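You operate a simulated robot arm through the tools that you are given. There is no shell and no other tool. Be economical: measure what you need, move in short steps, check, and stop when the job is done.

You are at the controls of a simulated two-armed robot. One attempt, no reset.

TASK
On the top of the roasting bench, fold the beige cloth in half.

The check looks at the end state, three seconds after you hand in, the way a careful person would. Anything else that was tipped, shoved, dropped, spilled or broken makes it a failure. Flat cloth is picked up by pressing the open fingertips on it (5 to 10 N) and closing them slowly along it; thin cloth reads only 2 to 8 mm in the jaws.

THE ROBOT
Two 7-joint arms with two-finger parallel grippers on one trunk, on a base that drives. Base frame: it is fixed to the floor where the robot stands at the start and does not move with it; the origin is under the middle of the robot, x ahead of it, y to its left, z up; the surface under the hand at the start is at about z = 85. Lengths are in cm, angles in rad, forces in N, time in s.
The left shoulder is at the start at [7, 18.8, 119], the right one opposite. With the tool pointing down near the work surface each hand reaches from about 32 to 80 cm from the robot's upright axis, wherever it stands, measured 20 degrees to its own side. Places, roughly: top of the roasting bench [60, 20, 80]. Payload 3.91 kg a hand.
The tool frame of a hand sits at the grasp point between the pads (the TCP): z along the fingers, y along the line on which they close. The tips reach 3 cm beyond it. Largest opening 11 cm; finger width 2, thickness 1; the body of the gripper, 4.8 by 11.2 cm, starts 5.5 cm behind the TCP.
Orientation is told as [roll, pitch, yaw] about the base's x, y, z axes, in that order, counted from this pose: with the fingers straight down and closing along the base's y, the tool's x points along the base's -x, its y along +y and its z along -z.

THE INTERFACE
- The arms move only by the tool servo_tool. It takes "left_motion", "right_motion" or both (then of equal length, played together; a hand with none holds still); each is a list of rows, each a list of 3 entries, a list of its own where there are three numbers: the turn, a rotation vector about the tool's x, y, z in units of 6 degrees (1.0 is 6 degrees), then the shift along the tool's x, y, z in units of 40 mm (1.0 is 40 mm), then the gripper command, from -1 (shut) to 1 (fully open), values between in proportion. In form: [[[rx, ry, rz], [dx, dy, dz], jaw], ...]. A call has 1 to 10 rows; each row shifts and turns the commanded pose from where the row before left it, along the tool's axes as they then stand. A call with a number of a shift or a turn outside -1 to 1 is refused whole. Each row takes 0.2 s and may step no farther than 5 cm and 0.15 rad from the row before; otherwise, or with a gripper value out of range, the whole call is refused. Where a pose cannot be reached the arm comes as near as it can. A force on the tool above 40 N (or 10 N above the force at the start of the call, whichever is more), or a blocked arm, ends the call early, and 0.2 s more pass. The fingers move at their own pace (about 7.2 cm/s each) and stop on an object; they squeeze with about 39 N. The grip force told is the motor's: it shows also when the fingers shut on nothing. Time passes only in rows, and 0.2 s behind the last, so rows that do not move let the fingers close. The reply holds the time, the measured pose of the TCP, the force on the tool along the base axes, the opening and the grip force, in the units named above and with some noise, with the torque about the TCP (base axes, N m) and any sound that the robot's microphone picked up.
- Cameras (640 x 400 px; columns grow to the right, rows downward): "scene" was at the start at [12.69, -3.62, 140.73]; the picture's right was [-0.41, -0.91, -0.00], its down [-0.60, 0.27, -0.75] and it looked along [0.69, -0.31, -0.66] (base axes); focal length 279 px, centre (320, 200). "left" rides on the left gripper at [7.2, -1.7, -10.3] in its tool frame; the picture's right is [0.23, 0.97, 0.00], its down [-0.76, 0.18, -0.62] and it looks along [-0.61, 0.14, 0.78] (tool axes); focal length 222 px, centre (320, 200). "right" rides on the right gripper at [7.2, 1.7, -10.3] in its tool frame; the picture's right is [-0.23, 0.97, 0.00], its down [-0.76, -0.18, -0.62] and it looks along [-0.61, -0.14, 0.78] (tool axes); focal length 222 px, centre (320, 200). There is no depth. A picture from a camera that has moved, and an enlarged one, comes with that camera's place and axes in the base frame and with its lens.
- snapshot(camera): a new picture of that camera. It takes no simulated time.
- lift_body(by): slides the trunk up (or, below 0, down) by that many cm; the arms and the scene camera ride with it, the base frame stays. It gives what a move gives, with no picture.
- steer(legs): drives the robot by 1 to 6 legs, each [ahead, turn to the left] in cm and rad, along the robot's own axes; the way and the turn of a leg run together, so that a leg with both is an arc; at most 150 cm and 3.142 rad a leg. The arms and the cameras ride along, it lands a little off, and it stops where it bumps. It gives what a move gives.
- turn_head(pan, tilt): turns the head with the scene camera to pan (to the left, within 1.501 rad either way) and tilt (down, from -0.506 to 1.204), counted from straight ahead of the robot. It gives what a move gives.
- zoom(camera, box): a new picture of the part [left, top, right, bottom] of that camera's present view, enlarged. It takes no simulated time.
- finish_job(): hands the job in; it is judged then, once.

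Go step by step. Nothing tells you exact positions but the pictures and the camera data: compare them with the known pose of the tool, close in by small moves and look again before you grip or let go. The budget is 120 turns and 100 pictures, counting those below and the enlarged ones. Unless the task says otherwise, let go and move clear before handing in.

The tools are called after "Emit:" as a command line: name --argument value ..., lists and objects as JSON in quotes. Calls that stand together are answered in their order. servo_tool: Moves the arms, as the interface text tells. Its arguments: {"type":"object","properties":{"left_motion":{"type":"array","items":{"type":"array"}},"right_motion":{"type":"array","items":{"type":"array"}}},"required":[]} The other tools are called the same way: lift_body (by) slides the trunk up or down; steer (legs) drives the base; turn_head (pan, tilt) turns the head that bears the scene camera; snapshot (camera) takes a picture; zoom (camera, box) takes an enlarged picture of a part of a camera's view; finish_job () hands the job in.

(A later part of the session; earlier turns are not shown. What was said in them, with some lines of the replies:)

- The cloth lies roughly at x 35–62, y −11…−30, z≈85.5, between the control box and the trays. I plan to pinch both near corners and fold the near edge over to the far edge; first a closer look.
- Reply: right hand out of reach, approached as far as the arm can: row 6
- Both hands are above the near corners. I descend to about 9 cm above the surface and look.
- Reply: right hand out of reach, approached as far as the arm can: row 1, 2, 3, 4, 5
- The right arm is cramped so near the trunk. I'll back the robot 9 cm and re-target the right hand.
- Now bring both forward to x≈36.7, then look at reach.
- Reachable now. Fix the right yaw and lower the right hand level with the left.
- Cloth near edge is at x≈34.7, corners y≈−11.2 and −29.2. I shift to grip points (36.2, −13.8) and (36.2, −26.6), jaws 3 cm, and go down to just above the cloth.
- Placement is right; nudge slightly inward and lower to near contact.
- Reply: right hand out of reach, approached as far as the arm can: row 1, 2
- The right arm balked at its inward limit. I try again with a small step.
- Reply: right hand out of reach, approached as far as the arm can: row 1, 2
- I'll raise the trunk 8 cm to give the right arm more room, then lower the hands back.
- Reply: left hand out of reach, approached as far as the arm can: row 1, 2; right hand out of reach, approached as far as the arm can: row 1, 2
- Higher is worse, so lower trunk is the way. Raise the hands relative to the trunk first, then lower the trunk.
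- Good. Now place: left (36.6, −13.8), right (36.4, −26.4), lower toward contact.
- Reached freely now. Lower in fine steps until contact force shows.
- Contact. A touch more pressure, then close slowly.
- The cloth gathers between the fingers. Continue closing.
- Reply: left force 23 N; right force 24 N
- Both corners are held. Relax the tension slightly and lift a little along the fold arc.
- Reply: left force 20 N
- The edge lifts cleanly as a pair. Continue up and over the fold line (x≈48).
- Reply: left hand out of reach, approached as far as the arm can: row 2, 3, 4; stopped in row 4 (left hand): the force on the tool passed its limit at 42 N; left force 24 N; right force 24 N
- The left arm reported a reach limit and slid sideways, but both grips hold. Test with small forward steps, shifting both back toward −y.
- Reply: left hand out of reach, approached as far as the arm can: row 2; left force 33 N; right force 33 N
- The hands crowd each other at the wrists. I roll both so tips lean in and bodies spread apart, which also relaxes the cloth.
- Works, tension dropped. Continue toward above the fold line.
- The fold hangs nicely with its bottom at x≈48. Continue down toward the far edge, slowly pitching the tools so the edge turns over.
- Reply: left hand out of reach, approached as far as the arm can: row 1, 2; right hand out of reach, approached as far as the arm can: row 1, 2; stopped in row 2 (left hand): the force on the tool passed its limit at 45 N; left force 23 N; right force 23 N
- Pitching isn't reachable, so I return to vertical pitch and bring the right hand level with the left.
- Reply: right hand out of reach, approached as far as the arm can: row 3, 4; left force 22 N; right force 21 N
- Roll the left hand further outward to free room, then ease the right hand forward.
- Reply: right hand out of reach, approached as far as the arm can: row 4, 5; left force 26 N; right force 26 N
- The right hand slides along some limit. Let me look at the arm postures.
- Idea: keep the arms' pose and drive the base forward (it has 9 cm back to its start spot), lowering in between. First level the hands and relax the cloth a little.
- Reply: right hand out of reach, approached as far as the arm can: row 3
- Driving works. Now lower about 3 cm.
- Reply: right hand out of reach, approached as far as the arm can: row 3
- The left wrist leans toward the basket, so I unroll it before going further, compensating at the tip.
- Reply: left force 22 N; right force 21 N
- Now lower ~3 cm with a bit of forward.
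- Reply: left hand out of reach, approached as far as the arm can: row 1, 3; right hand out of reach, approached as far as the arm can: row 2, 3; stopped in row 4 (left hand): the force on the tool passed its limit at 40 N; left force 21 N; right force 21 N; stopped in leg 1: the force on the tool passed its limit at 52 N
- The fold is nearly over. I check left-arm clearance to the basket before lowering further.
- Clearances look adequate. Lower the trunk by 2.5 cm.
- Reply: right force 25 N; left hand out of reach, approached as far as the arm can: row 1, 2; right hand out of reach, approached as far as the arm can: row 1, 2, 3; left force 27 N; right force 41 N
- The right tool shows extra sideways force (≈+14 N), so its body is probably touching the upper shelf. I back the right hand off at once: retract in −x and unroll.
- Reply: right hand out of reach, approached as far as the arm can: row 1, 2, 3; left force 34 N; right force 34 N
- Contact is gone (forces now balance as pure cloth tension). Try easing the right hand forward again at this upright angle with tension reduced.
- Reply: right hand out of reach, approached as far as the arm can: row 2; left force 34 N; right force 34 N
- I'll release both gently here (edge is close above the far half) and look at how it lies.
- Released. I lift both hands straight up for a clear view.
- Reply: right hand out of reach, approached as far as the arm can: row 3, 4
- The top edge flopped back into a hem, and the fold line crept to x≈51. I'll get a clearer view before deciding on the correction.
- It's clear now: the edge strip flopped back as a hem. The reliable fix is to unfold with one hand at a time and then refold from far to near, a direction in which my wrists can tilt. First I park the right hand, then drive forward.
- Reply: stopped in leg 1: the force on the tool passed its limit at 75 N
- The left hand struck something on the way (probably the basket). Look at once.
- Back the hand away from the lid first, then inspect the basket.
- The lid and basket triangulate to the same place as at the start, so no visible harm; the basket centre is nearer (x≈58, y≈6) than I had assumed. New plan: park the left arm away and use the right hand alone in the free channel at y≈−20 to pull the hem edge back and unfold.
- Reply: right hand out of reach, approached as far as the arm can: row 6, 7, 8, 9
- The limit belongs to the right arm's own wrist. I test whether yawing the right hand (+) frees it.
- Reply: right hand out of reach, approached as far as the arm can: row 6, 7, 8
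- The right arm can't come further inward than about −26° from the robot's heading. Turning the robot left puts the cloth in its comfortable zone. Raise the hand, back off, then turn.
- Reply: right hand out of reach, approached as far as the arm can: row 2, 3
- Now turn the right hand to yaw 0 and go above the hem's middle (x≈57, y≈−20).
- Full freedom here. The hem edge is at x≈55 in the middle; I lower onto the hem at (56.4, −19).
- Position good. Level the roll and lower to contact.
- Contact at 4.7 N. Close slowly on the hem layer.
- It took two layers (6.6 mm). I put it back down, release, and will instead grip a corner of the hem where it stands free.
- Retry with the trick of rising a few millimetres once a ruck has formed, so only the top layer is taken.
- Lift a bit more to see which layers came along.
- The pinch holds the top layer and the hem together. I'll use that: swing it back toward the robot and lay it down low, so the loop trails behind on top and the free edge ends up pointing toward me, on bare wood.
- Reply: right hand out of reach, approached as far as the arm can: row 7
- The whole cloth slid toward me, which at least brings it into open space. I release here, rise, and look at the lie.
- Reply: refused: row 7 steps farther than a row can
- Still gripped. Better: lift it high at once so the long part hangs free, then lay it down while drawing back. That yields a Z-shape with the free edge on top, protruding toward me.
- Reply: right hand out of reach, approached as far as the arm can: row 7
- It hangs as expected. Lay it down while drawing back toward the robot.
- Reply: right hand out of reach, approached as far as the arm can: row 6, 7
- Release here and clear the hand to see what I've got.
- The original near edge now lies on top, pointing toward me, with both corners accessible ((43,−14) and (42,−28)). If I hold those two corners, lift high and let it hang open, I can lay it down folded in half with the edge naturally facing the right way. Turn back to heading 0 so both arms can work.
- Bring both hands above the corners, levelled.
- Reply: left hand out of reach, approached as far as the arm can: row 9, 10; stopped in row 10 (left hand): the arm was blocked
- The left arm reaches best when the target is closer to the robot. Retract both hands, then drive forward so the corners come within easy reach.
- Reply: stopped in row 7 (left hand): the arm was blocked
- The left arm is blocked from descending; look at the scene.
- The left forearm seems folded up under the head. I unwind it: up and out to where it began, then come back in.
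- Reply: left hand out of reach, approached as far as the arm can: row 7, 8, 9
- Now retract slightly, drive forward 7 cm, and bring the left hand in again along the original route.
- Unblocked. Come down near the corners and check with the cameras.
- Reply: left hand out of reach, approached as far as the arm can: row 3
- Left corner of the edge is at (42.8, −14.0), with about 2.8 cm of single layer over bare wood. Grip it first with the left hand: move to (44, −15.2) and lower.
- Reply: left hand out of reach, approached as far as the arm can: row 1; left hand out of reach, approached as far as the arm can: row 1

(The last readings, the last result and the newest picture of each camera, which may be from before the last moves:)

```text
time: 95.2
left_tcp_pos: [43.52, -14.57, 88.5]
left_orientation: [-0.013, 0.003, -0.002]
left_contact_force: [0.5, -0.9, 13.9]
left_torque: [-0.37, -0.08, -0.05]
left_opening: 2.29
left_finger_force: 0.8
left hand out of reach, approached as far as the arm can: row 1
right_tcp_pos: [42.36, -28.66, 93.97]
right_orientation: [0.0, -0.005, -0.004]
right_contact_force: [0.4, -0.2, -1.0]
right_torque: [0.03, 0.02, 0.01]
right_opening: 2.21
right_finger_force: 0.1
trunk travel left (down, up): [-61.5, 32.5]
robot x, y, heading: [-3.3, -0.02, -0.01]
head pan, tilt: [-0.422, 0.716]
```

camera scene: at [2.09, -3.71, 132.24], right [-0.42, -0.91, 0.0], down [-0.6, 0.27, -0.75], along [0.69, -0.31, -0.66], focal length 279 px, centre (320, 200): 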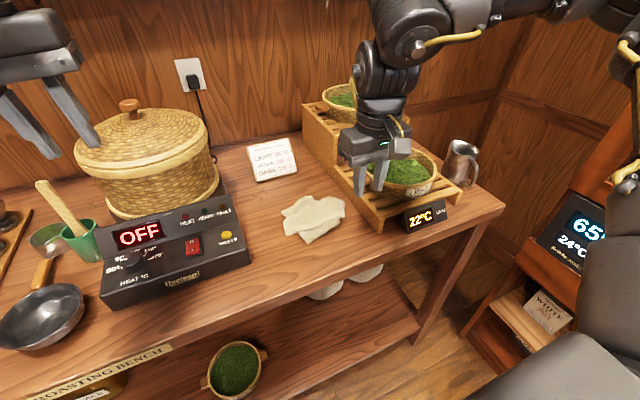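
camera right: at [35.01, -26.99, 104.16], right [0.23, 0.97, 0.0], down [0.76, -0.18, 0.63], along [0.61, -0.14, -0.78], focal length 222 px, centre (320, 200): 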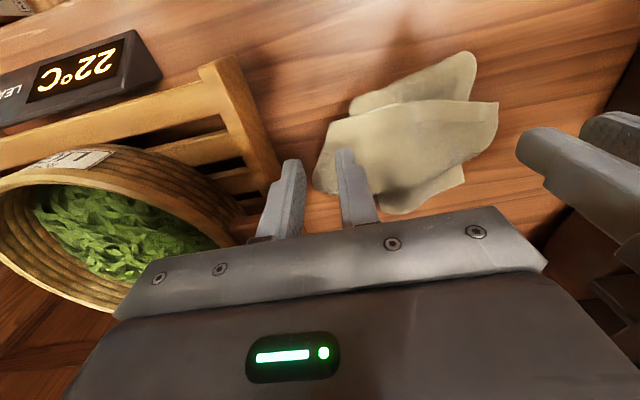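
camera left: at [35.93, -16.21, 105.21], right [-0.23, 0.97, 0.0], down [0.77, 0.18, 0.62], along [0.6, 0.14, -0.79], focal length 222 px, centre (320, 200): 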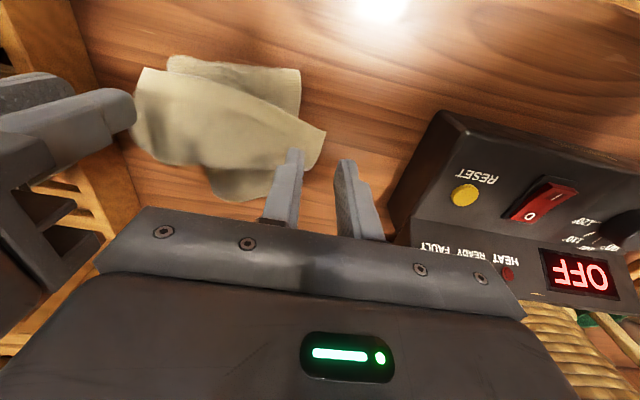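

The outer finger is just off the corner, but the inner finger can draw the cloth to it. Ease the pressure and close slowly.

Emit:
servo_tool --left_motion '[[[0, 0, 0], [0, 0, -0.03], -0.64], [[0, 0, 0], [0, 0, 0], -0.68], [[0, 0, 0], [0, 0, 0], -0.72], [[0, 0, 0], [0, 0, 0], -0.76], [[0, 0, 0], [0, 0, 0], -0.82], [[0, 0, 0], [0, 0, 0], -0.88], [[0, 0, 0], [0, 0, 0], -0.94], [[0, 0, 0], [0, 0, 0], -1], [[0, 0, 0], [0, 0, 0], -1]]'

Emit:
servo_tool --left_motion '[[[0, 0, 0], [0, 0.05, -0.3], -1], [[0, 0, 0], [0, 0.05, -0.4], -1], [[0, 0, 0], [0, 0.05, -0.4], -1], [[0, 0, 0], [0, 0, 0], -1]]'

Emit:
snapshot --camera "left"

```text
time: 97.2
left_tcp_pos: [43.53, -14.55, 88.41]
left_orientation: [-0.009, 0.007, -0.002]
left_contact_force: [-0.1, -0.8, 1.1]
left_torque: [-0.01, -0.04, 0.0]
left_opening: 0.29
left_finger_force: 39.1
right_tcp_pos: [42.42, -28.75, 94.05]
right_orientation: [0.0, -0.007, -0.004]
right_contact_force: [0.7, 0.2, 0.0]
right_torque: [0.01, -0.01, -0.01]
right_opening: 2.21
right_finger_force: 0.0
trunk travel left (down, up): [-61.5, 32.5]
robot x, y, heading: [-3.41, -0.32, -0.009]
head pan, tilt: [-0.422, 0.716]
```

```text
time: 98.2
left_tcp_pos: [43.75, -13.81, 92.76]
left_orientation: [-0.007, 0.009, -0.004]
left_contact_force: [0.6, -0.3, 0.1]
left_torque: [-0.02, 0.0, 0.0]
left_opening: 0.28
left_finger_force: 39.1
right_tcp_pos: [42.46, -28.71, 93.74]
right_orientation: [0.001, -0.005, -0.004]
right_contact_force: [0.0, 0.5, -0.3]
right_torque: [-0.03, -0.01, -0.01]
right_opening: 2.19
right_finger_force: 0.1
trunk travel left (down, up): [-61.5, 32.5]
robot x, y, heading: [-3.75, -0.27, -0.006]
head pan, tilt: [-0.422, 0.716]
```

```text
19 pictures are left
camera left: at [36.36, -15.35, 103.19], right [-0.22, 0.97, -0.01], down [0.77, 0.18, 0.62], along [0.6, 0.13, -0.79], focal length 222 px, centre (320, 200)
```

left: 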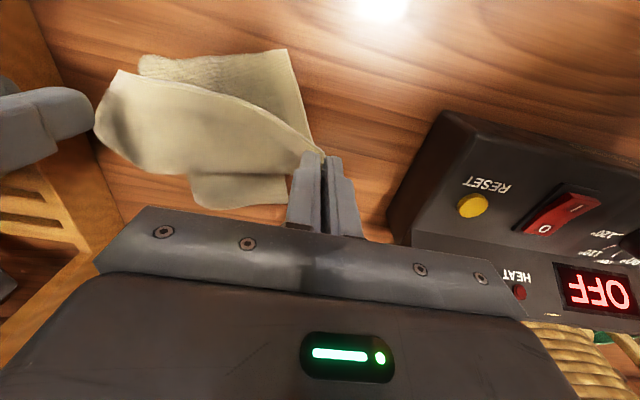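

The left hand holds a single layer (2.8 mm) by the very corner. Do the same with the right corner at about (41.4, −28).

Emit:
servo_tool --right_motion '[[[0, 0, 0], [0.06, 0.3, 0.3], -0.6], [[0, 0, 0], [0, 0, 0.4], -0.6], [[0, 0, 0], [0, 0, 0.4], -0.6], [[0, 0, 0], [0, 0, 0.12], -0.6], [[0, 0, 0], [0, 0, 0.05], -0.6], [[0, 0, 0], [0, 0, 0], -0.6]]'

Emit:
snapshot --camera "right"

```text
time: 99.6
left_tcp_pos: [43.41, -13.85, 92.96]
left_orientation: [-0.008, 0.006, -0.001]
left_contact_force: [-0.1, 0.1, -1.4]
left_torque: [-0.01, 0.02, -0.04]
left_opening: 0.26
left_finger_force: 38.9
right_tcp_pos: [42.31, -27.26, 89.19]
right_orientation: [0.005, -0.021, -0.005]
right_contact_force: [-2.8, -0.7, 25.8]
right_torque: [0.54, -0.1, 0.02]
right_opening: 2.21
right_finger_force: 0.1
trunk travel left (down, up): [-61.5, 32.5]
robot x, y, heading: [-3.59, -0.08, -0.011]
head pan, tilt: [-0.422, 0.716]
stopped in row 6 (right hand): the force on the tool passed its limit at 41 N (the readings are from after the stop); the commanded pose is now the measured one
```

```text
18 pictures are left
camera right: at [34.85, -25.69, 99.32], right [0.23, 0.97, 0.01], down [0.75, -0.18, 0.64], along [0.62, -0.14, -0.77], focal length 222 px, centre (320, 200)
```

right: 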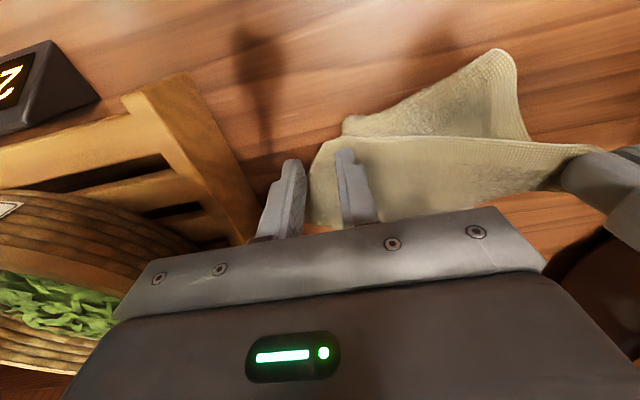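

The inner finger sits on a thicker stack. Ease up to a light touch and close gradually with a slight rise.

Emit:
servo_tool --right_motion '[[[0, 0, 0], [0, 0.05, -0.06], -0.6], [[0, 0, 0], [0, 0, 0], -0.64], [[0, 0, 0], [0, 0, 0], -0.68], [[0, 0, 0], [0, 0, 0.02], -0.74], [[0, 0, 0], [0, 0, 0.02], -0.8], [[0, 0, 0], [0, 0, 0.0], -0.86], [[0, 0, 0], [0, 0, 0], -0.92], [[0, 0, 0], [0, 0, 0], -1], [[0, 0, 0], [0, 0, 0], -1], [[0, 0, 0], [0, 0, 0], -1]]'

Emit:
snapshot --camera "right"

```text
time: 101.8
left_tcp_pos: [43.49, -13.83, 93.04]
left_orientation: [-0.009, 0.006, -0.004]
left_contact_force: [0.4, -4.2, 0.7]
left_torque: [-0.1, -0.02, 0.01]
left_opening: 0.29
left_finger_force: 38.7
right_tcp_pos: [42.21, -27.12, 89.03]
right_orientation: [0.001, -0.014, -0.004]
right_contact_force: [-2.8, 5.3, 13.3]
right_torque: [0.28, -0.07, 0.06]
right_opening: 0.32
right_finger_force: 39.2
trunk travel left (down, up): [-61.5, 32.5]
robot x, y, heading: [-3.91, -0.01, -0.008]
head pan, tilt: [-0.422, 0.716]
```

```text
17 pictures are left
camera right: at [34.89, -25.5, 99.27], right [0.23, 0.97, 0.0], down [0.75, -0.18, 0.63], along [0.62, -0.14, -0.77], focal length 222 px, centre (320, 200)
```

right: 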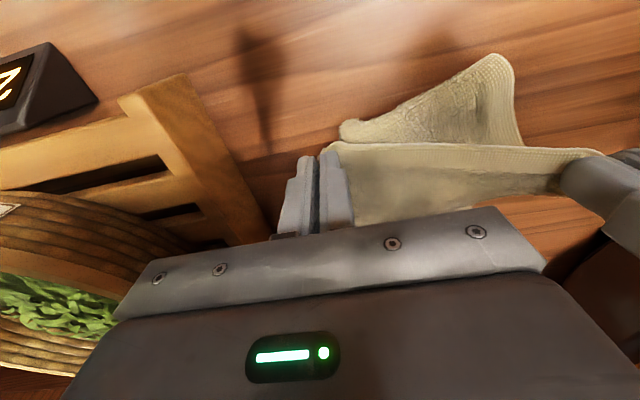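

Both corners of the same edge are now held in single layers (2.9 and 3.2 mm). Level the hands, then raise the trunk so the cloth hangs open.

Emit:
servo_tool --right_motion '[[[0, 0, 0], [-0.05, 0, -0.3], -1], [[0, 0, 0], [-0.1, -0.05, -0.35], -1], [[0, 0, 0], [-0.1, -0.05, -0.35], -1], [[0, 0, 0], [0, 0, 0], -1]]'

Emit:
lift_body --by 21

Emit:
zoom --camera "scene" --box '[180, 100, 500, 300]'

```text
time: 102.8
left_tcp_pos: [43.59, -13.83, 92.91]
left_orientation: [-0.007, 0.007, -0.003]
left_contact_force: [0.6, -1.8, 0.5]
left_torque: [-0.08, -0.01, 0.0]
left_opening: 0.28
left_finger_force: 38.4
right_tcp_pos: [43.42, -27.68, 93.02]
right_orientation: [0.003, -0.012, -0.007]
right_contact_force: [0.3, 2.3, 1.0]
right_torque: [0.06, 0.03, 0.0]
right_opening: 0.27
right_finger_force: 39.1
trunk travel left (down, up): [-61.5, 32.5]
robot x, y, heading: [-3.6, -0.33, -0.007]
head pan, tilt: [-0.422, 0.716]
```

```text
time: 105.1
left_tcp_pos: [43.64, -13.98, 113.72]
left_orientation: [-0.009, 0.007, -0.003]
left_contact_force: [0.9, -2.5, 0.3]
left_torque: [-0.09, 0.01, -0.07]
left_opening: 0.29
left_finger_force: 39.4
right_tcp_pos: [43.57, -27.61, 114.02]
right_orientation: [0.001, -0.014, -0.006]
right_contact_force: [-0.9, 2.4, -0.6]
right_torque: [0.01, -0.01, 0.04]
right_opening: 0.25
right_finger_force: 38.9
trunk travel left (down, up): [-82.5, 11.5]
robot x, y, heading: [-3.66, 0.11, -0.006]
head pan, tilt: [-0.422, 0.716]
```

```text
2.00 times, centred on (340, 200) of scene
camera zoom: at [9.09, -3.77, 153.23], right [-0.42, -0.91, 0.0], down [-0.6, 0.27, -0.75], along [0.69, -0.31, -0.66], focal length 558 px, centre (280, 200)
```

zoom: 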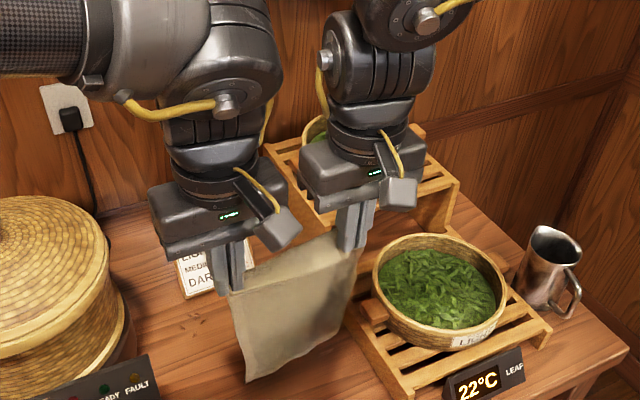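

The cloth hangs as a clean open sheet. Now with arms frozen I use the base for x and the trunk for z: place its lower edge at x≈35, lay half of it forward, then bring the held edge back over it.

Emit:
lift_body --by 2

Emit:
steer --legs '[[-8.6, 0]]'

Emit:
zoom --camera "scene" --box '[180, 120, 500, 320]'

```text
time: 105.8
left_tcp_pos: [43.61, -13.91, 115.87]
left_orientation: [-0.008, 0.008, -0.004]
left_contact_force: [0.0, -1.1, -0.4]
left_torque: [-0.05, 0.03, -0.01]
left_opening: 0.28
left_finger_force: 39.2
right_tcp_pos: [43.47, -27.63, 116.02]
right_orientation: [0.002, -0.012, -0.005]
right_contact_force: [-0.5, 1.7, 0.6]
right_torque: [0.03, -0.01, 0.0]
right_opening: 0.27
right_finger_force: 38.8
trunk travel left (down, up): [-84.5, 9.5]
robot x, y, heading: [-3.62, -0.32, -0.009]
head pan, tilt: [-0.422, 0.716]
```

```text
time: 106.8
left_tcp_pos: [35.83, -13.85, 115.52]
left_orientation: [-0.008, 0.014, -0.001]
left_contact_force: [1.2, -2.3, -0.4]
left_torque: [-0.05, 0.02, -0.03]
left_opening: 0.28
left_finger_force: 39.4
right_tcp_pos: [35.56, -27.59, 115.73]
right_orientation: [0.001, -0.006, -0.008]
right_contact_force: [0.9, 2.1, -0.1]
right_torque: [0.04, 0.06, 0.04]
right_opening: 0.3
right_finger_force: 39.3
trunk travel left (down, up): [-84.5, 9.5]
robot x, y, heading: [-12.25, -0.15, -0.004]
head pan, tilt: [-0.422, 0.716]
```

```text
2.00 times, centred on (340, 220) of scene
camera zoom: at [1.54, -3.78, 155.17], right [-0.42, -0.91, 0.0], down [-0.6, 0.27, -0.75], along [0.68, -0.31, -0.66], focal length 558 px, centre (280, 160)
```

zoom: 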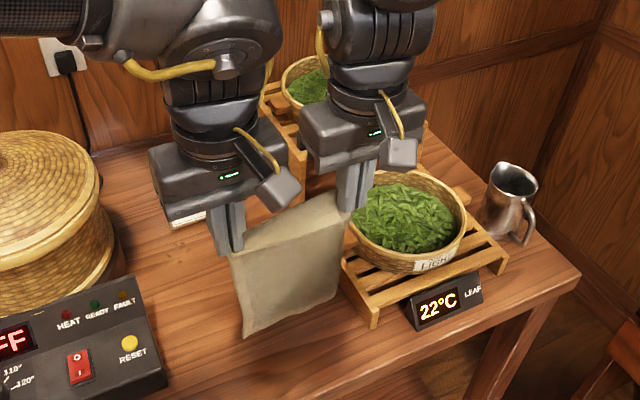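

The hanging length is only ~17 cm, so part may be doubled behind. Check with the wrist camera.

Emit:
snapshot --camera "left"

Emit:
snapshot --camera "right"

```text
14 pictures are left
camera left: at [28.59, -15.36, 125.92], right [-0.23, 0.97, 0.0], down [0.77, 0.18, 0.61], along [0.6, 0.13, -0.79], focal length 222 px, centre (320, 200)
```

left: 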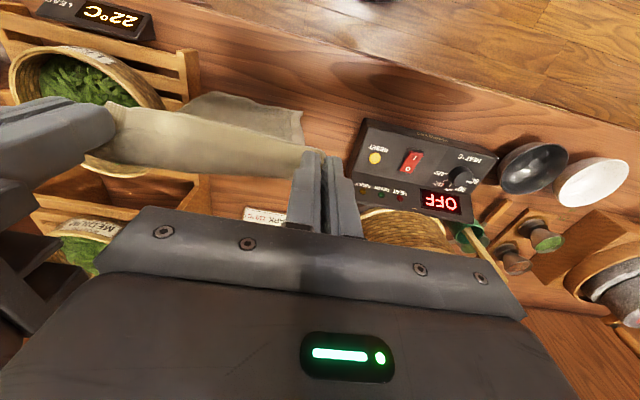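

```text
13 pictures are left
camera right: at [28.3, -25.97, 125.9], right [0.23, 0.97, 0.0], down [0.76, -0.18, 0.63], along [0.61, -0.14, -0.78], focal length 222 px, centre (320, 200)
```

right: 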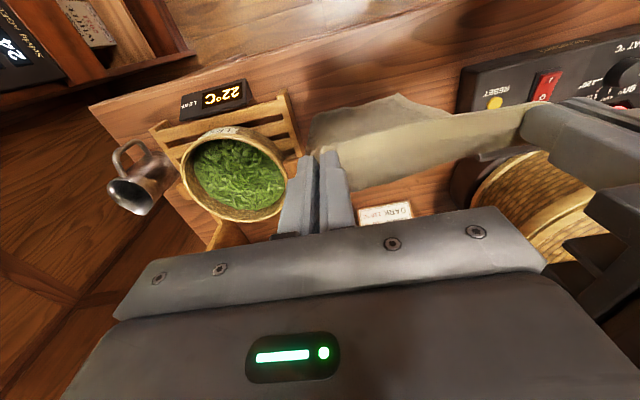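

The sheet is fully open; its lower edge just rests on the wood, trailing at x≈41. Raise it 2.5 cm so it hangs plumb, and check its skew.

Emit:
lift_body --by 2.5

Emit:
servo_tool --left_motion '[[[0, 0, 0], [0, 0, 0], -1], [[0, 0, 0], [0, 0, 0], -1], [[0, 0, 0], [0, 0, 0], -1], [[0, 0, 0], [0, 0, 0], -1], [[0, 0, 0], [0, 0, 0], -1]]'

Emit:
zoom --camera "scene" --box '[180, 120, 500, 320]'

```text
time: 107.6
left_tcp_pos: [35.06, -13.77, 118.26]
left_orientation: [-0.008, 0.007, -0.002]
left_contact_force: [0.2, -1.0, 0.7]
left_torque: [-0.06, -0.01, 0.05]
left_opening: 0.29
left_finger_force: 38.9
right_tcp_pos: [34.84, -27.53, 118.57]
right_orientation: [0.003, -0.012, -0.007]
right_contact_force: [0.3, 1.1, -0.8]
right_torque: [0.07, 0.0, 0.03]
right_opening: 0.28
right_finger_force: 38.8
trunk travel left (down, up): [-87.0, 7.0]
robot x, y, heading: [-12.25, 0.13, -0.007]
head pan, tilt: [-0.422, 0.716]
```

```text
time: 108.8
left_tcp_pos: [35.02, -13.81, 118.26]
left_orientation: [-0.008, 0.007, -0.003]
left_contact_force: [-0.1, -2.8, -0.2]
left_torque: [-0.06, -0.01, -0.01]
left_opening: 0.26
left_finger_force: 38.9
right_tcp_pos: [34.77, -27.63, 118.58]
right_orientation: [0.003, -0.012, -0.006]
right_contact_force: [-0.8, 2.1, 0.4]
right_torque: [0.03, -0.01, 0.03]
right_opening: 0.28
right_finger_force: 39.0
trunk travel left (down, up): [-87.0, 7.0]
robot x, y, heading: [-12.32, 0.37, -0.008]
head pan, tilt: [-0.422, 0.716]
```

```text
2.00 times, centred on (340, 220) of scene
camera zoom: at [0.51, -3.7, 157.73], right [-0.42, -0.91, 0.0], down [-0.6, 0.27, -0.75], along [0.69, -0.31, -0.66], focal length 558 px, centre (280, 160)
```

zoom: 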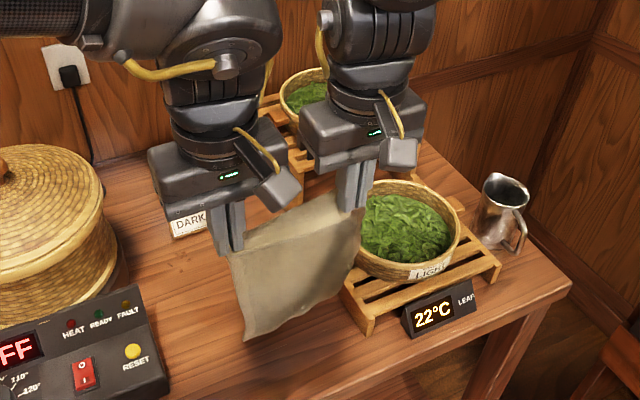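

The sheet hangs open (it leads the fingers by ~3 cm, lower edge at x≈38.5). Now lower until the edge touches, then lay forward in alternating drive and lower steps.

Emit:
lift_body --by -7

Emit:
steer --legs '[[3.5, 0]]'

Emit:
lift_body --by -3.2

Emit:
steer --legs '[[3.5, 0]]'

Emit:
zoom --camera "scene" --box '[180, 120, 500, 320]'

```text
time: 109.8
left_tcp_pos: [35.09, -13.74, 111.42]
left_orientation: [-0.01, 0.007, -0.001]
left_contact_force: [1.0, -2.0, 0.6]
left_torque: [-0.06, -0.05, -0.02]
left_opening: 0.28
left_finger_force: 38.8
right_tcp_pos: [34.84, -27.57, 111.61]
right_orientation: [0.002, -0.013, -0.007]
right_contact_force: [0.0, 1.3, -0.4]
right_torque: [0.02, 0.03, 0.01]
right_opening: 0.28
right_finger_force: 38.7
trunk travel left (down, up): [-80.0, 14.0]
robot x, y, heading: [-12.04, 0.34, -0.013]
head pan, tilt: [-0.422, 0.716]
```

```text
time: 110.7
left_tcp_pos: [37.57, -14.03, 111.81]
left_orientation: [-0.009, -0.001, -0.004]
left_contact_force: [-0.6, -1.1, 0.5]
left_torque: [-0.09, -0.07, -0.01]
left_opening: 0.28
left_finger_force: 39.4
right_tcp_pos: [37.47, -27.7, 111.89]
right_orientation: [0.001, -0.023, -0.008]
right_contact_force: [-1.9, 1.8, -0.7]
right_torque: [0.04, -0.05, 0.01]
right_opening: 0.28
right_finger_force: 39.0
trunk travel left (down, up): [-80.0, 14.0]
robot x, y, heading: [-9.06, 0.01, -0.007]
head pan, tilt: [-0.422, 0.716]
```

```text
time: 111.5
left_tcp_pos: [38.42, -13.87, 108.28]
left_orientation: [-0.01, 0.005, -0.005]
left_contact_force: [0.0, -1.6, 0.1]
left_torque: [-0.04, -0.07, -0.03]
left_opening: 0.29
left_finger_force: 38.8
right_tcp_pos: [38.25, -27.61, 108.48]
right_orientation: [0.001, -0.017, -0.007]
right_contact_force: [0.7, 1.5, -0.4]
right_torque: [0.05, 0.01, 0.04]
right_opening: 0.27
right_finger_force: 39.3
trunk travel left (down, up): [-76.8, 17.2]
robot x, y, heading: [-8.67, 0.36, -0.007]
head pan, tilt: [-0.422, 0.716]
```

```text
time: 112.3
left_tcp_pos: [41.18, -13.97, 108.45]
left_orientation: [-0.009, -0.001, -0.005]
left_contact_force: [-1.1, -2.2, 0.1]
left_torque: [-0.03, -0.07, 0.01]
left_opening: 0.28
left_finger_force: 38.9
right_tcp_pos: [40.94, -27.66, 108.74]
right_orientation: [0.001, -0.024, -0.005]
right_contact_force: [-0.6, 1.5, -0.1]
right_torque: [0.03, -0.05, 0.01]
right_opening: 0.3
right_finger_force: 39.4
trunk travel left (down, up): [-76.8, 17.2]
robot x, y, heading: [-5.2, 0.22, -0.009]
head pan, tilt: [-0.422, 0.716]
```

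```text
2.00 times, centred on (340, 220) of scene
camera zoom: at [6.48, -3.74, 147.65], right [-0.42, -0.91, 0.0], down [-0.59, 0.27, -0.76], along [0.69, -0.32, -0.65], focal length 558 px, centre (280, 160)
```

zoom: 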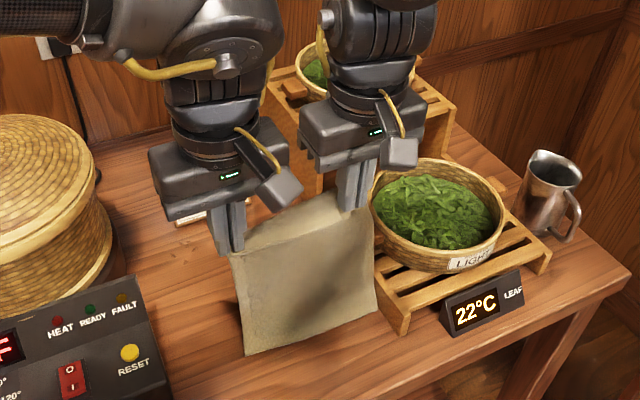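

The edge touched down a bit too far forward for the travel I have. Lift, back up, and set the edge down nearer (x≈36.5), then lay forward.

Emit:
lift_body --by 7

Emit:
steer --legs '[[-8.7, 0]]'

Emit:
lift_body --by -5.5

Emit:
lift_body --by -2.5

Emit:
steer --legs '[[4, 0]]'

Emit:
lift_body --by -3.5

Emit:
steer --legs '[[4, 0]]'

Emit:
zoom --camera "scene" --box '[180, 120, 500, 320]'

```text
time: 113.4
left_tcp_pos: [41.83, -14.07, 115.2]
left_orientation: [-0.009, 0.005, -0.005]
left_contact_force: [0.3, -1.9, 0.1]
left_torque: [-0.08, 0.03, 0.0]
left_opening: 0.3
left_finger_force: 39.2
right_tcp_pos: [41.73, -27.64, 115.5]
right_orientation: [0.004, -0.015, -0.008]
right_contact_force: [0.3, 1.9, 0.2]
right_torque: [0.04, 0.04, 0.04]
right_opening: 0.28
right_finger_force: 38.9
trunk travel left (down, up): [-83.8, 10.2]
robot x, y, heading: [-5.29, -0.2, -0.011]
head pan, tilt: [-0.422, 0.716]
```

```text
time: 114.5
left_tcp_pos: [33.86, -13.76, 114.86]
left_orientation: [-0.007, 0.009, -0.003]
left_contact_force: [0.0, -1.5, -0.8]
left_torque: [-0.09, 0.07, -0.01]
left_opening: 0.27
left_finger_force: 39.3
right_tcp_pos: [33.81, -27.6, 115.12]
right_orientation: [0.005, -0.01, -0.007]
right_contact_force: [0.3, 1.9, -0.7]
right_torque: [0.01, 0.0, 0.04]
right_opening: 0.28
right_finger_force: 39.0
trunk travel left (down, up): [-83.8, 10.2]
robot x, y, heading: [-13.68, 0.38, -0.007]
head pan, tilt: [-0.422, 0.716]
```

```text
time: 115.5
left_tcp_pos: [33.35, -13.77, 109.69]
left_orientation: [-0.008, 0.004, -0.002]
left_contact_force: [0.3, -1.7, -0.2]
left_torque: [-0.07, -0.03, -0.04]
left_opening: 0.3
left_finger_force: 39.3
right_tcp_pos: [33.27, -27.45, 109.94]
right_orientation: [0.002, -0.015, -0.007]
right_contact_force: [-0.2, 2.3, -0.9]
right_torque: [0.0, 0.0, 0.04]
right_opening: 0.28
right_finger_force: 38.8
trunk travel left (down, up): [-78.3, 15.7]
robot x, y, heading: [-13.71, 0.2, -0.011]
head pan, tilt: [-0.422, 0.716]
```

```text
time: 116.2
left_tcp_pos: [33.35, -13.98, 107.19]
left_orientation: [-0.009, 0.007, -0.004]
left_contact_force: [0.6, -1.0, -0.6]
left_torque: [-0.1, -0.01, 0.02]
left_opening: 0.24
left_finger_force: 39.0
right_tcp_pos: [33.29, -27.62, 107.4]
right_orientation: [0.004, -0.014, -0.007]
right_contact_force: [0.0, 2.3, 0.0]
right_torque: [0.03, -0.01, 0.04]
right_opening: 0.28
right_finger_force: 39.2
trunk travel left (down, up): [-75.8, 18.2]
robot x, y, heading: [-13.64, 0.24, -0.008]
head pan, tilt: [-0.422, 0.716]
```

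```text
time: 117.0
left_tcp_pos: [36.51, -13.93, 107.7]
left_orientation: [-0.009, -0.005, -0.004]
left_contact_force: [-1.5, -1.8, 0.2]
left_torque: [-0.06, -0.08, -0.03]
left_opening: 0.28
left_finger_force: 39.0
right_tcp_pos: [36.15, -27.63, 108.04]
right_orientation: [0.005, -0.025, -0.008]
right_contact_force: [-0.9, 1.4, 0.7]
right_torque: [0.0, -0.02, 0.01]
right_opening: 0.26
right_finger_force: 39.0
trunk travel left (down, up): [-75.8, 18.2]
robot x, y, heading: [-9.93, 0.41, -0.006]
head pan, tilt: [-0.422, 0.716]
```

```text
time: 117.8
left_tcp_pos: [37.32, -14.04, 103.69]
left_orientation: [-0.009, 0.005, -0.006]
left_contact_force: [0.1, -1.3, 0.4]
left_torque: [-0.04, 0.02, -0.03]
left_opening: 0.29
left_finger_force: 39.0
right_tcp_pos: [37.15, -27.62, 104.1]
right_orientation: [0.005, -0.017, -0.007]
right_contact_force: [-0.5, 1.1, -1.2]
right_torque: [0.04, 0.05, -0.04]
right_opening: 0.28
right_finger_force: 38.9
trunk travel left (down, up): [-72.3, 21.7]
robot x, y, heading: [-9.79, -0.28, -0.01]
head pan, tilt: [-0.422, 0.716]
```

```text
time: 118.7
left_tcp_pos: [40.4, -13.96, 104.29]
left_orientation: [-0.009, -0.003, -0.008]
left_contact_force: [-0.2, -1.5, -0.3]
left_torque: [-0.05, -0.1, -0.01]
left_opening: 0.26
left_finger_force: 38.9
right_tcp_pos: [40.3, -27.65, 104.47]
right_orientation: [0.003, -0.025, -0.009]
right_contact_force: [-0.9, 1.7, 0.4]
right_torque: [0.02, -0.04, 0.04]
right_opening: 0.31
right_finger_force: 38.7
trunk travel left (down, up): [-72.3, 21.7]
robot x, y, heading: [-6.04, 0.03, -0.006]
head pan, tilt: [-0.422, 0.716]
```

```text
2.00 times, centred on (340, 220) of scene
camera zoom: at [5.79, -3.73, 143.15], right [-0.42, -0.91, 0.0], down [-0.59, 0.28, -0.76], along [0.69, -0.32, -0.65], focal length 558 px, centre (280, 160)
```

zoom: 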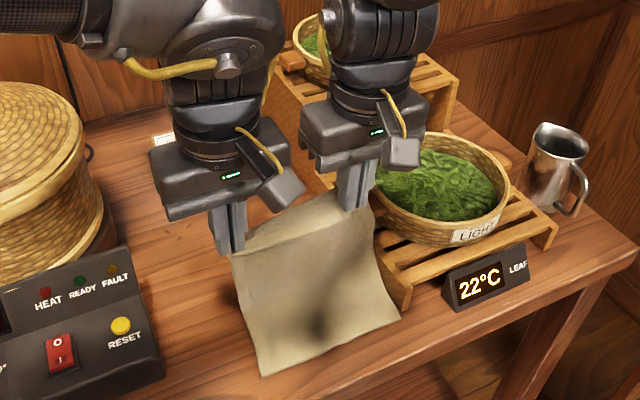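

Lower edge lies straight at x≈34.6. Lay the rest forward, then start bringing the held edge back.

Emit:
lift_body --by -3

Emit:
steer --legs '[[4, 0]]'

Emit:
lift_body --by -1.5

Emit:
steer --legs '[[-3, 0]]'

Emit:
lift_body --by -2.5

Emit:
zoom --camera "scene" --box '[180, 120, 500, 320]'

```text
time: 119.5
left_tcp_pos: [41.11, -14.11, 100.79]
left_orientation: [-0.01, 0.005, -0.009]
left_contact_force: [-0.1, -0.6, 0.0]
left_torque: [-0.09, -0.02, 0.02]
left_opening: 0.28
left_finger_force: 39.2
right_tcp_pos: [41.02, -27.73, 101.02]
right_orientation: [0.002, -0.018, -0.009]
right_contact_force: [-0.5, 1.2, -0.9]
right_torque: [0.01, 0.04, -0.01]
right_opening: 0.27
right_finger_force: 39.5
trunk travel left (down, up): [-69.3, 24.7]
robot x, y, heading: [-5.65, 0.21, -0.01]
head pan, tilt: [-0.422, 0.716]
```

```text
time: 120.3
left_tcp_pos: [44.11, -14.08, 101.36]
left_orientation: [-0.009, -0.005, -0.011]
left_contact_force: [-1.4, -0.7, 0.7]
left_torque: [-0.04, -0.08, -0.02]
left_opening: 0.28
left_finger_force: 38.7
right_tcp_pos: [44.05, -27.72, 101.58]
right_orientation: [0.002, -0.028, -0.009]
right_contact_force: [-0.3, 0.9, 1.2]
right_torque: [0.0, -0.09, 0.03]
right_opening: 0.28
right_finger_force: 38.7
trunk travel left (down, up): [-69.3, 24.7]
robot x, y, heading: [-1.74, 0.1, -0.014]
head pan, tilt: [-0.422, 0.716]
```

```text
time: 121.0
left_tcp_pos: [44.8, -14.14, 99.57]
left_orientation: [-0.01, 0.002, -0.011]
left_contact_force: [0.0, -1.6, -0.2]
left_torque: [-0.05, -0.03, 0.04]
left_opening: 0.28
left_finger_force: 39.0
right_tcp_pos: [44.63, -27.74, 99.82]
right_orientation: [0.004, -0.022, -0.009]
right_contact_force: [-0.5, 1.0, -0.5]
right_torque: [0.03, 0.0, 0.01]
right_opening: 0.29
right_finger_force: 38.8
trunk travel left (down, up): [-67.8, 26.2]
robot x, y, heading: [-2.24, 0.1, -0.011]
head pan, tilt: [-0.422, 0.716]
```

```text
time: 121.8
left_tcp_pos: [42.23, -14.2, 99.23]
left_orientation: [-0.009, 0.007, -0.009]
left_contact_force: [0.5, -0.8, 0.0]
left_torque: [-0.04, 0.03, 0.0]
left_opening: 0.29
left_finger_force: 39.2
right_tcp_pos: [42.09, -27.74, 99.41]
right_orientation: [0.005, -0.016, -0.009]
right_contact_force: [-0.1, 1.5, 0.1]
right_torque: [-0.01, 0.02, 0.0]
right_opening: 0.27
right_finger_force: 38.9
trunk travel left (down, up): [-67.8, 26.2]
robot x, y, heading: [-5.05, 0.24, -0.009]
head pan, tilt: [-0.422, 0.716]
```

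```text
time: 122.5
left_tcp_pos: [41.83, -14.19, 96.91]
left_orientation: [-0.009, 0.001, -0.007]
left_contact_force: [-0.5, -1.7, 1.7]
left_torque: [-0.06, -0.06, 0.0]
left_opening: 0.28
left_finger_force: 38.6
right_tcp_pos: [41.57, -27.69, 97.21]
right_orientation: [0.005, -0.02, -0.01]
right_contact_force: [0.5, 1.3, 0.2]
right_torque: [0.01, -0.06, 0.04]
right_opening: 0.27
right_finger_force: 39.1
trunk travel left (down, up): [-65.3, 28.7]
robot x, y, heading: [-4.99, -0.02, -0.004]
head pan, tilt: [-0.422, 0.716]
```

```text
2.00 times, centred on (340, 220) of scene
camera zoom: at [7.62, -3.76, 136.06], right [-0.42, -0.91, 0.0], down [-0.59, 0.28, -0.76], along [0.69, -0.32, -0.66], focal length 558 px, centre (280, 160)
```

zoom: 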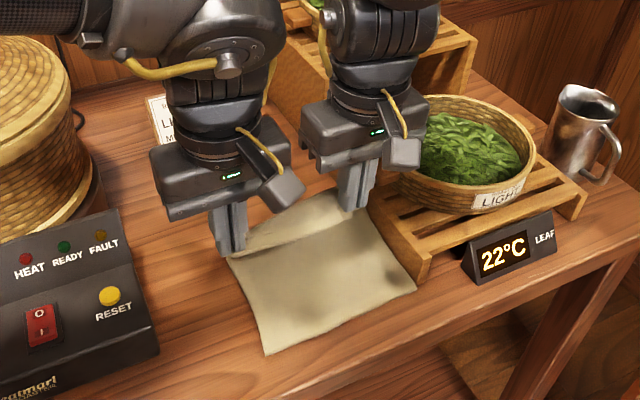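

Folding back nicely; lower edge unmoved. Continue back with a slight right turn to line up sideways, and down.

Emit:
steer --legs '[[-3, -0.03]]'

Emit:
lift_body --by -3

Emit:
steer --legs '[[-2.5, 0]]'

Emit:
lift_body --by -2.5

Emit:
zoom --camera "scene" --box '[180, 120, 500, 320]'

```text
time: 123.4
left_tcp_pos: [38.79, -15.34, 96.74]
left_orientation: [-0.009, 0.008, -0.04]
left_contact_force: [0.8, -2.5, -0.5]
left_torque: [-0.01, 0.01, -0.01]
left_opening: 0.26
left_finger_force: 39.0
right_tcp_pos: [38.35, -29.0, 97.03]
right_orientation: [0.003, -0.016, -0.038]
right_contact_force: [0.9, 1.5, -0.7]
right_torque: [0.04, 0.07, 0.02]
right_opening: 0.28
right_finger_force: 38.9
trunk travel left (down, up): [-65.3, 28.7]
robot x, y, heading: [-7.91, 0.16, -0.037]
head pan, tilt: [-0.422, 0.716]
```

```text
time: 124.1
left_tcp_pos: [38.43, -15.33, 93.89]
left_orientation: [-0.009, 0.0, -0.038]
left_contact_force: [0.0, -0.4, 0.3]
left_torque: [-0.07, -0.05, 0.01]
left_opening: 0.31
left_finger_force: 39.5
right_tcp_pos: [37.93, -28.9, 94.15]
right_orientation: [0.004, -0.02, -0.038]
right_contact_force: [0.0, 1.7, 0.2]
right_torque: [0.02, -0.01, 0.03]
right_opening: 0.27
right_finger_force: 39.0
trunk travel left (down, up): [-62.3, 31.7]
robot x, y, heading: [-8.05, -0.05, -0.037]
head pan, tilt: [-0.422, 0.716]
```

```text
time: 124.9
left_tcp_pos: [36.3, -15.26, 93.78]
left_orientation: [-0.009, 0.004, -0.035]
left_contact_force: [0.2, -2.0, 0.5]
left_torque: [-0.06, 0.02, 0.02]
left_opening: 0.28
left_finger_force: 39.1
right_tcp_pos: [35.74, -29.18, 94.06]
right_orientation: [0.005, -0.015, -0.037]
right_contact_force: [0.2, 1.1, -0.5]
right_torque: [0.05, 0.03, 0.03]
right_opening: 0.27
right_finger_force: 38.7
trunk travel left (down, up): [-62.3, 31.7]
robot x, y, heading: [-10.31, 0.03, -0.037]
head pan, tilt: [-0.422, 0.716]
```

```text
time: 125.6
left_tcp_pos: [36.0, -15.19, 91.44]
left_orientation: [-0.009, 0.002, -0.036]
left_contact_force: [0.0, -1.8, 0.2]
left_torque: [-0.08, -0.01, 0.01]
left_opening: 0.26
left_finger_force: 39.1
right_tcp_pos: [35.33, -28.89, 91.74]
right_orientation: [0.004, -0.018, -0.034]
right_contact_force: [-1.1, 0.5, -0.4]
right_torque: [0.01, -0.02, 0.05]
right_opening: 0.26
right_finger_force: 39.5
trunk travel left (down, up): [-59.8, 34.2]
robot x, y, heading: [-10.33, 0.01, -0.04]
head pan, tilt: [-0.422, 0.716]
```

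```text
2.00 times, centred on (340, 220) of scene
camera zoom: at [2.09, -3.94, 130.56], right [-0.45, -0.9, 0.0], down [-0.59, 0.29, -0.76], along [0.68, -0.34, -0.66], focal length 558 px, centre (280, 160)
```

zoom: 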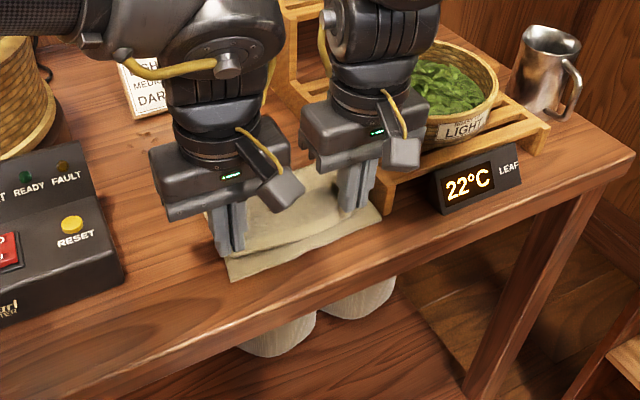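

Aligned well: the held edge (x≈35) is right above the lower edge (x≈34.7). Lower 2 cm and release gently.

Emit:
lift_body --by -2

Emit:
servo_tool --left_motion '[[[0, 0, 0], [0, 0, 0], -0.9], [[0, 0, 0], [0, 0, 0], -0.8], [[0, 0, 0], [0, 0, 0], -0.7], [[0, 0, 0], [0, 0, 0], -0.6], [[0, 0, 0], [0, 0, 0], -0.55], [[0, 0, 0], [0, 0, 0], -0.55]]' --right_motion '[[[0, 0, 0], [0, 0, 0], -0.9], [[0, 0, 0], [0, 0, 0], -0.8], [[0, 0, 0], [0, 0, 0], -0.7], [[0, 0, 0], [0, 0, 0], -0.6], [[0, 0, 0], [0, 0, 0], -0.55], [[0, 0, 0], [0, 0, 0], -0.55]]'

Emit:
lift_body --by 14

Emit:
zoom --camera "scene" --box '[180, 150, 500, 350]'

```text
time: 126.3
left_tcp_pos: [36.09, -15.25, 89.43]
left_orientation: [-0.008, 0.004, -0.038]
left_contact_force: [0.5, -0.9, -0.2]
left_torque: [-0.09, -0.03, -0.01]
left_opening: 0.31
left_finger_force: 38.5
right_tcp_pos: [35.51, -28.82, 89.55]
right_orientation: [0.002, -0.019, -0.036]
right_contact_force: [0.0, 1.4, 0.0]
right_torque: [0.04, -0.01, 0.02]
right_opening: 0.26
right_finger_force: 38.7
trunk travel left (down, up): [-57.8, 36.2]
robot x, y, heading: [-10.42, -0.21, -0.038]
head pan, tilt: [-0.422, 0.716]
```

```text
time: 127.7
left_tcp_pos: [36.06, -15.23, 89.24]
left_orientation: [-0.008, 0.003, -0.036]
left_contact_force: [0.2, -0.8, -1.1]
left_torque: [-0.03, 0.02, 0.0]
left_opening: 2.47
left_finger_force: 0.0
right_tcp_pos: [35.59, -28.85, 89.58]
right_orientation: [0.004, -0.019, -0.038]
right_contact_force: [0.2, -0.1, 0.4]
right_torque: [0.0, 0.02, -0.05]
right_opening: 2.49
right_finger_force: 0.1
trunk travel left (down, up): [-57.8, 36.2]
robot x, y, heading: [-10.19, 0.14, -0.039]
head pan, tilt: [-0.422, 0.716]
```

```text
time: 129.4
left_tcp_pos: [36.19, -15.2, 103.34]
left_orientation: [-0.007, 0.003, -0.036]
left_contact_force: [-0.4, 0.2, 0.0]
left_torque: [-0.02, -0.02, -0.01]
left_opening: 2.47
left_finger_force: 0.1
right_tcp_pos: [35.65, -28.78, 103.52]
right_orientation: [0.003, -0.018, -0.037]
right_contact_force: [-0.4, -0.6, 0.3]
right_torque: [0.01, 0.02, 0.02]
right_opening: 2.48
right_finger_force: 0.0
trunk travel left (down, up): [-71.8, 22.2]
robot x, y, heading: [-10.36, 0.1, -0.038]
head pan, tilt: [-0.422, 0.716]
```

```text
2.00 times, centred on (340, 250) of scene
camera zoom: at [2.25, -4.0, 142.53], right [-0.45, -0.9, 0.0], down [-0.59, 0.29, -0.75], along [0.68, -0.34, -0.66], focal length 558 px, centre (280, 100)
```

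zoom: 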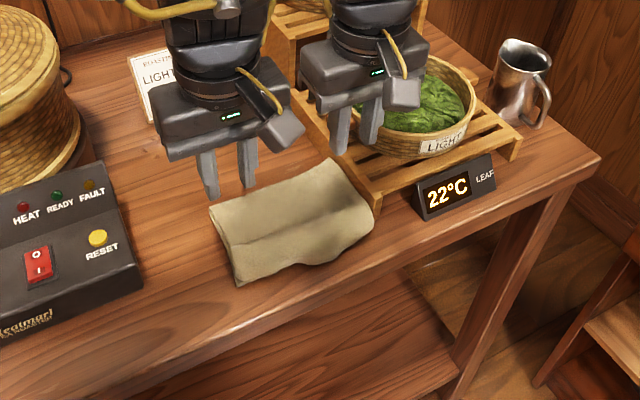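

It lies folded. Back away to see it clearly.

Emit:
steer --legs '[[-12, 0]]'

Emit:
snapshot --camera "scene"

Emit:
zoom --camera "scene" --box '[260, 160, 400, 260]'

```text
time: 130.6
left_tcp_pos: [24.46, -14.87, 103.41]
left_orientation: [-0.007, 0.005, -0.037]
left_contact_force: [-1.1, -0.7, 0.0]
left_torque: [0.0, -0.01, 0.02]
left_opening: 2.49
left_finger_force: 0.1
right_tcp_pos: [23.78, -28.56, 103.57]
right_orientation: [0.003, -0.016, -0.039]
right_contact_force: [0.5, 1.0, 0.7]
right_torque: [-0.01, 0.0, -0.01]
right_opening: 2.47
right_finger_force: 0.2
trunk travel left (down, up): [-71.8, 22.2]
robot x, y, heading: [-21.92, 0.5, -0.043]
head pan, tilt: [-0.422, 0.716]
```

```text
6 pictures are left
camera scene: at [-9.52, -3.53, 142.53], right [-0.45, -0.89, 0.0], down [-0.59, 0.29, -0.75], along [0.68, -0.34, -0.66], focal length 279 px, centre (320, 200)
```

scene: 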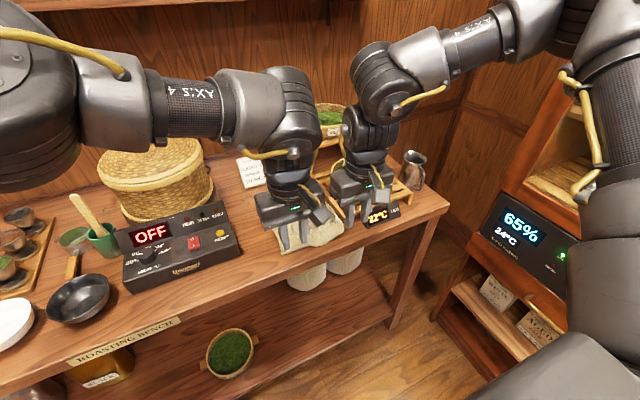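

```text
4.00 times, centred on (330, 210) of scene
camera zoom: at [-9.52, -3.53, 142.53], right [-0.45, -0.89, 0.0], down [-0.59, 0.29, -0.75], along [0.68, -0.34, -0.66], focal length 1115 px, centre (280, 160)
```

zoom: 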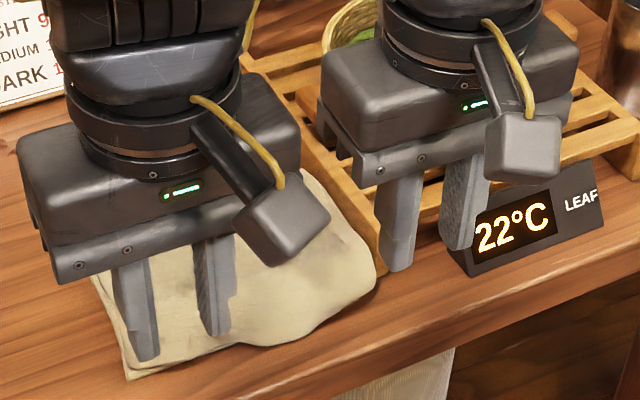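

Raise the trunk so the hands no longer block the view.

Emit:
lift_body --by 21

Emit:
zoom --camera "scene" --box '[250, 220, 410, 330]'

```text
time: 132.8
left_tcp_pos: [24.31, -14.94, 124.31]
left_orientation: [-0.007, 0.004, -0.036]
left_contact_force: [-0.2, 0.4, -1.0]
left_torque: [-0.01, 0.01, 0.01]
left_opening: 2.48
left_finger_force: 0.1
right_tcp_pos: [23.73, -28.39, 124.63]
right_orientation: [0.002, -0.017, -0.038]
right_contact_force: [0.8, -0.9, 0.4]
right_torque: [0.02, 0.01, 0.0]
right_opening: 2.46
right_finger_force: 0.1
trunk travel left (down, up): [-92.8, 1.2]
robot x, y, heading: [-22.14, 0.65, -0.041]
head pan, tilt: [-0.422, 0.716]
```

```text
3.64 times, centred on (330, 275) of scene
camera zoom: at [-9.5, -3.54, 163.53], right [-0.45, -0.89, 0.0], down [-0.59, 0.29, -0.75], along [0.67, -0.34, -0.66], focal length 1014 px, centre (284, -73)
```

zoom: 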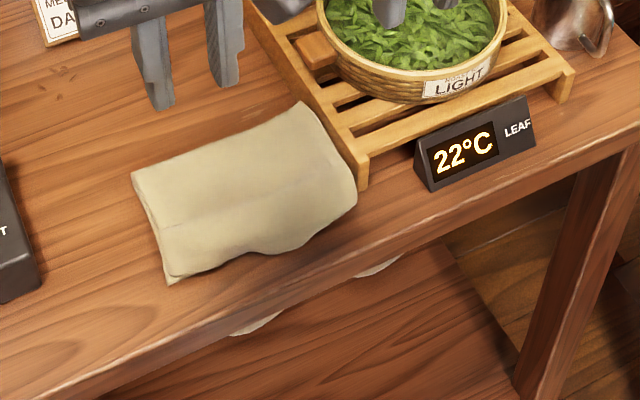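

The cloth lies on the bench folded in half, edges together and flat; the basket, trays, card and mug look to be where they stood, and both hands are empty and clear. I hand in.

Emit:
finish_job

```text
The job is handed in.
```

The beige cloth is folded in half on the roasting bench and I've handed the job in, but on the way I bumped the basket and pushed against the tray.

- **Cloth:** it took two tries. On the first, the top edge flopped back into a hem. I then lifted the cloth by two corners, let it hang open and laid it down folded. It lies flat, with a slight waviness along the near edge. It now sits about 15 cm nearer the robot, close to the front of the bench.
- **Basket:** the left hand hit the lid once while I was driving forward, with a brief 75 N reading. From the pictures the lid knob is within about 0.7 cm of where it started.
- **Tray:** while lowering the first fold, the right hand appeared to press sideways against the upper shelf with roughly 14 N. It looks in place, but my measurements of it are too rough to rule out a small shift.
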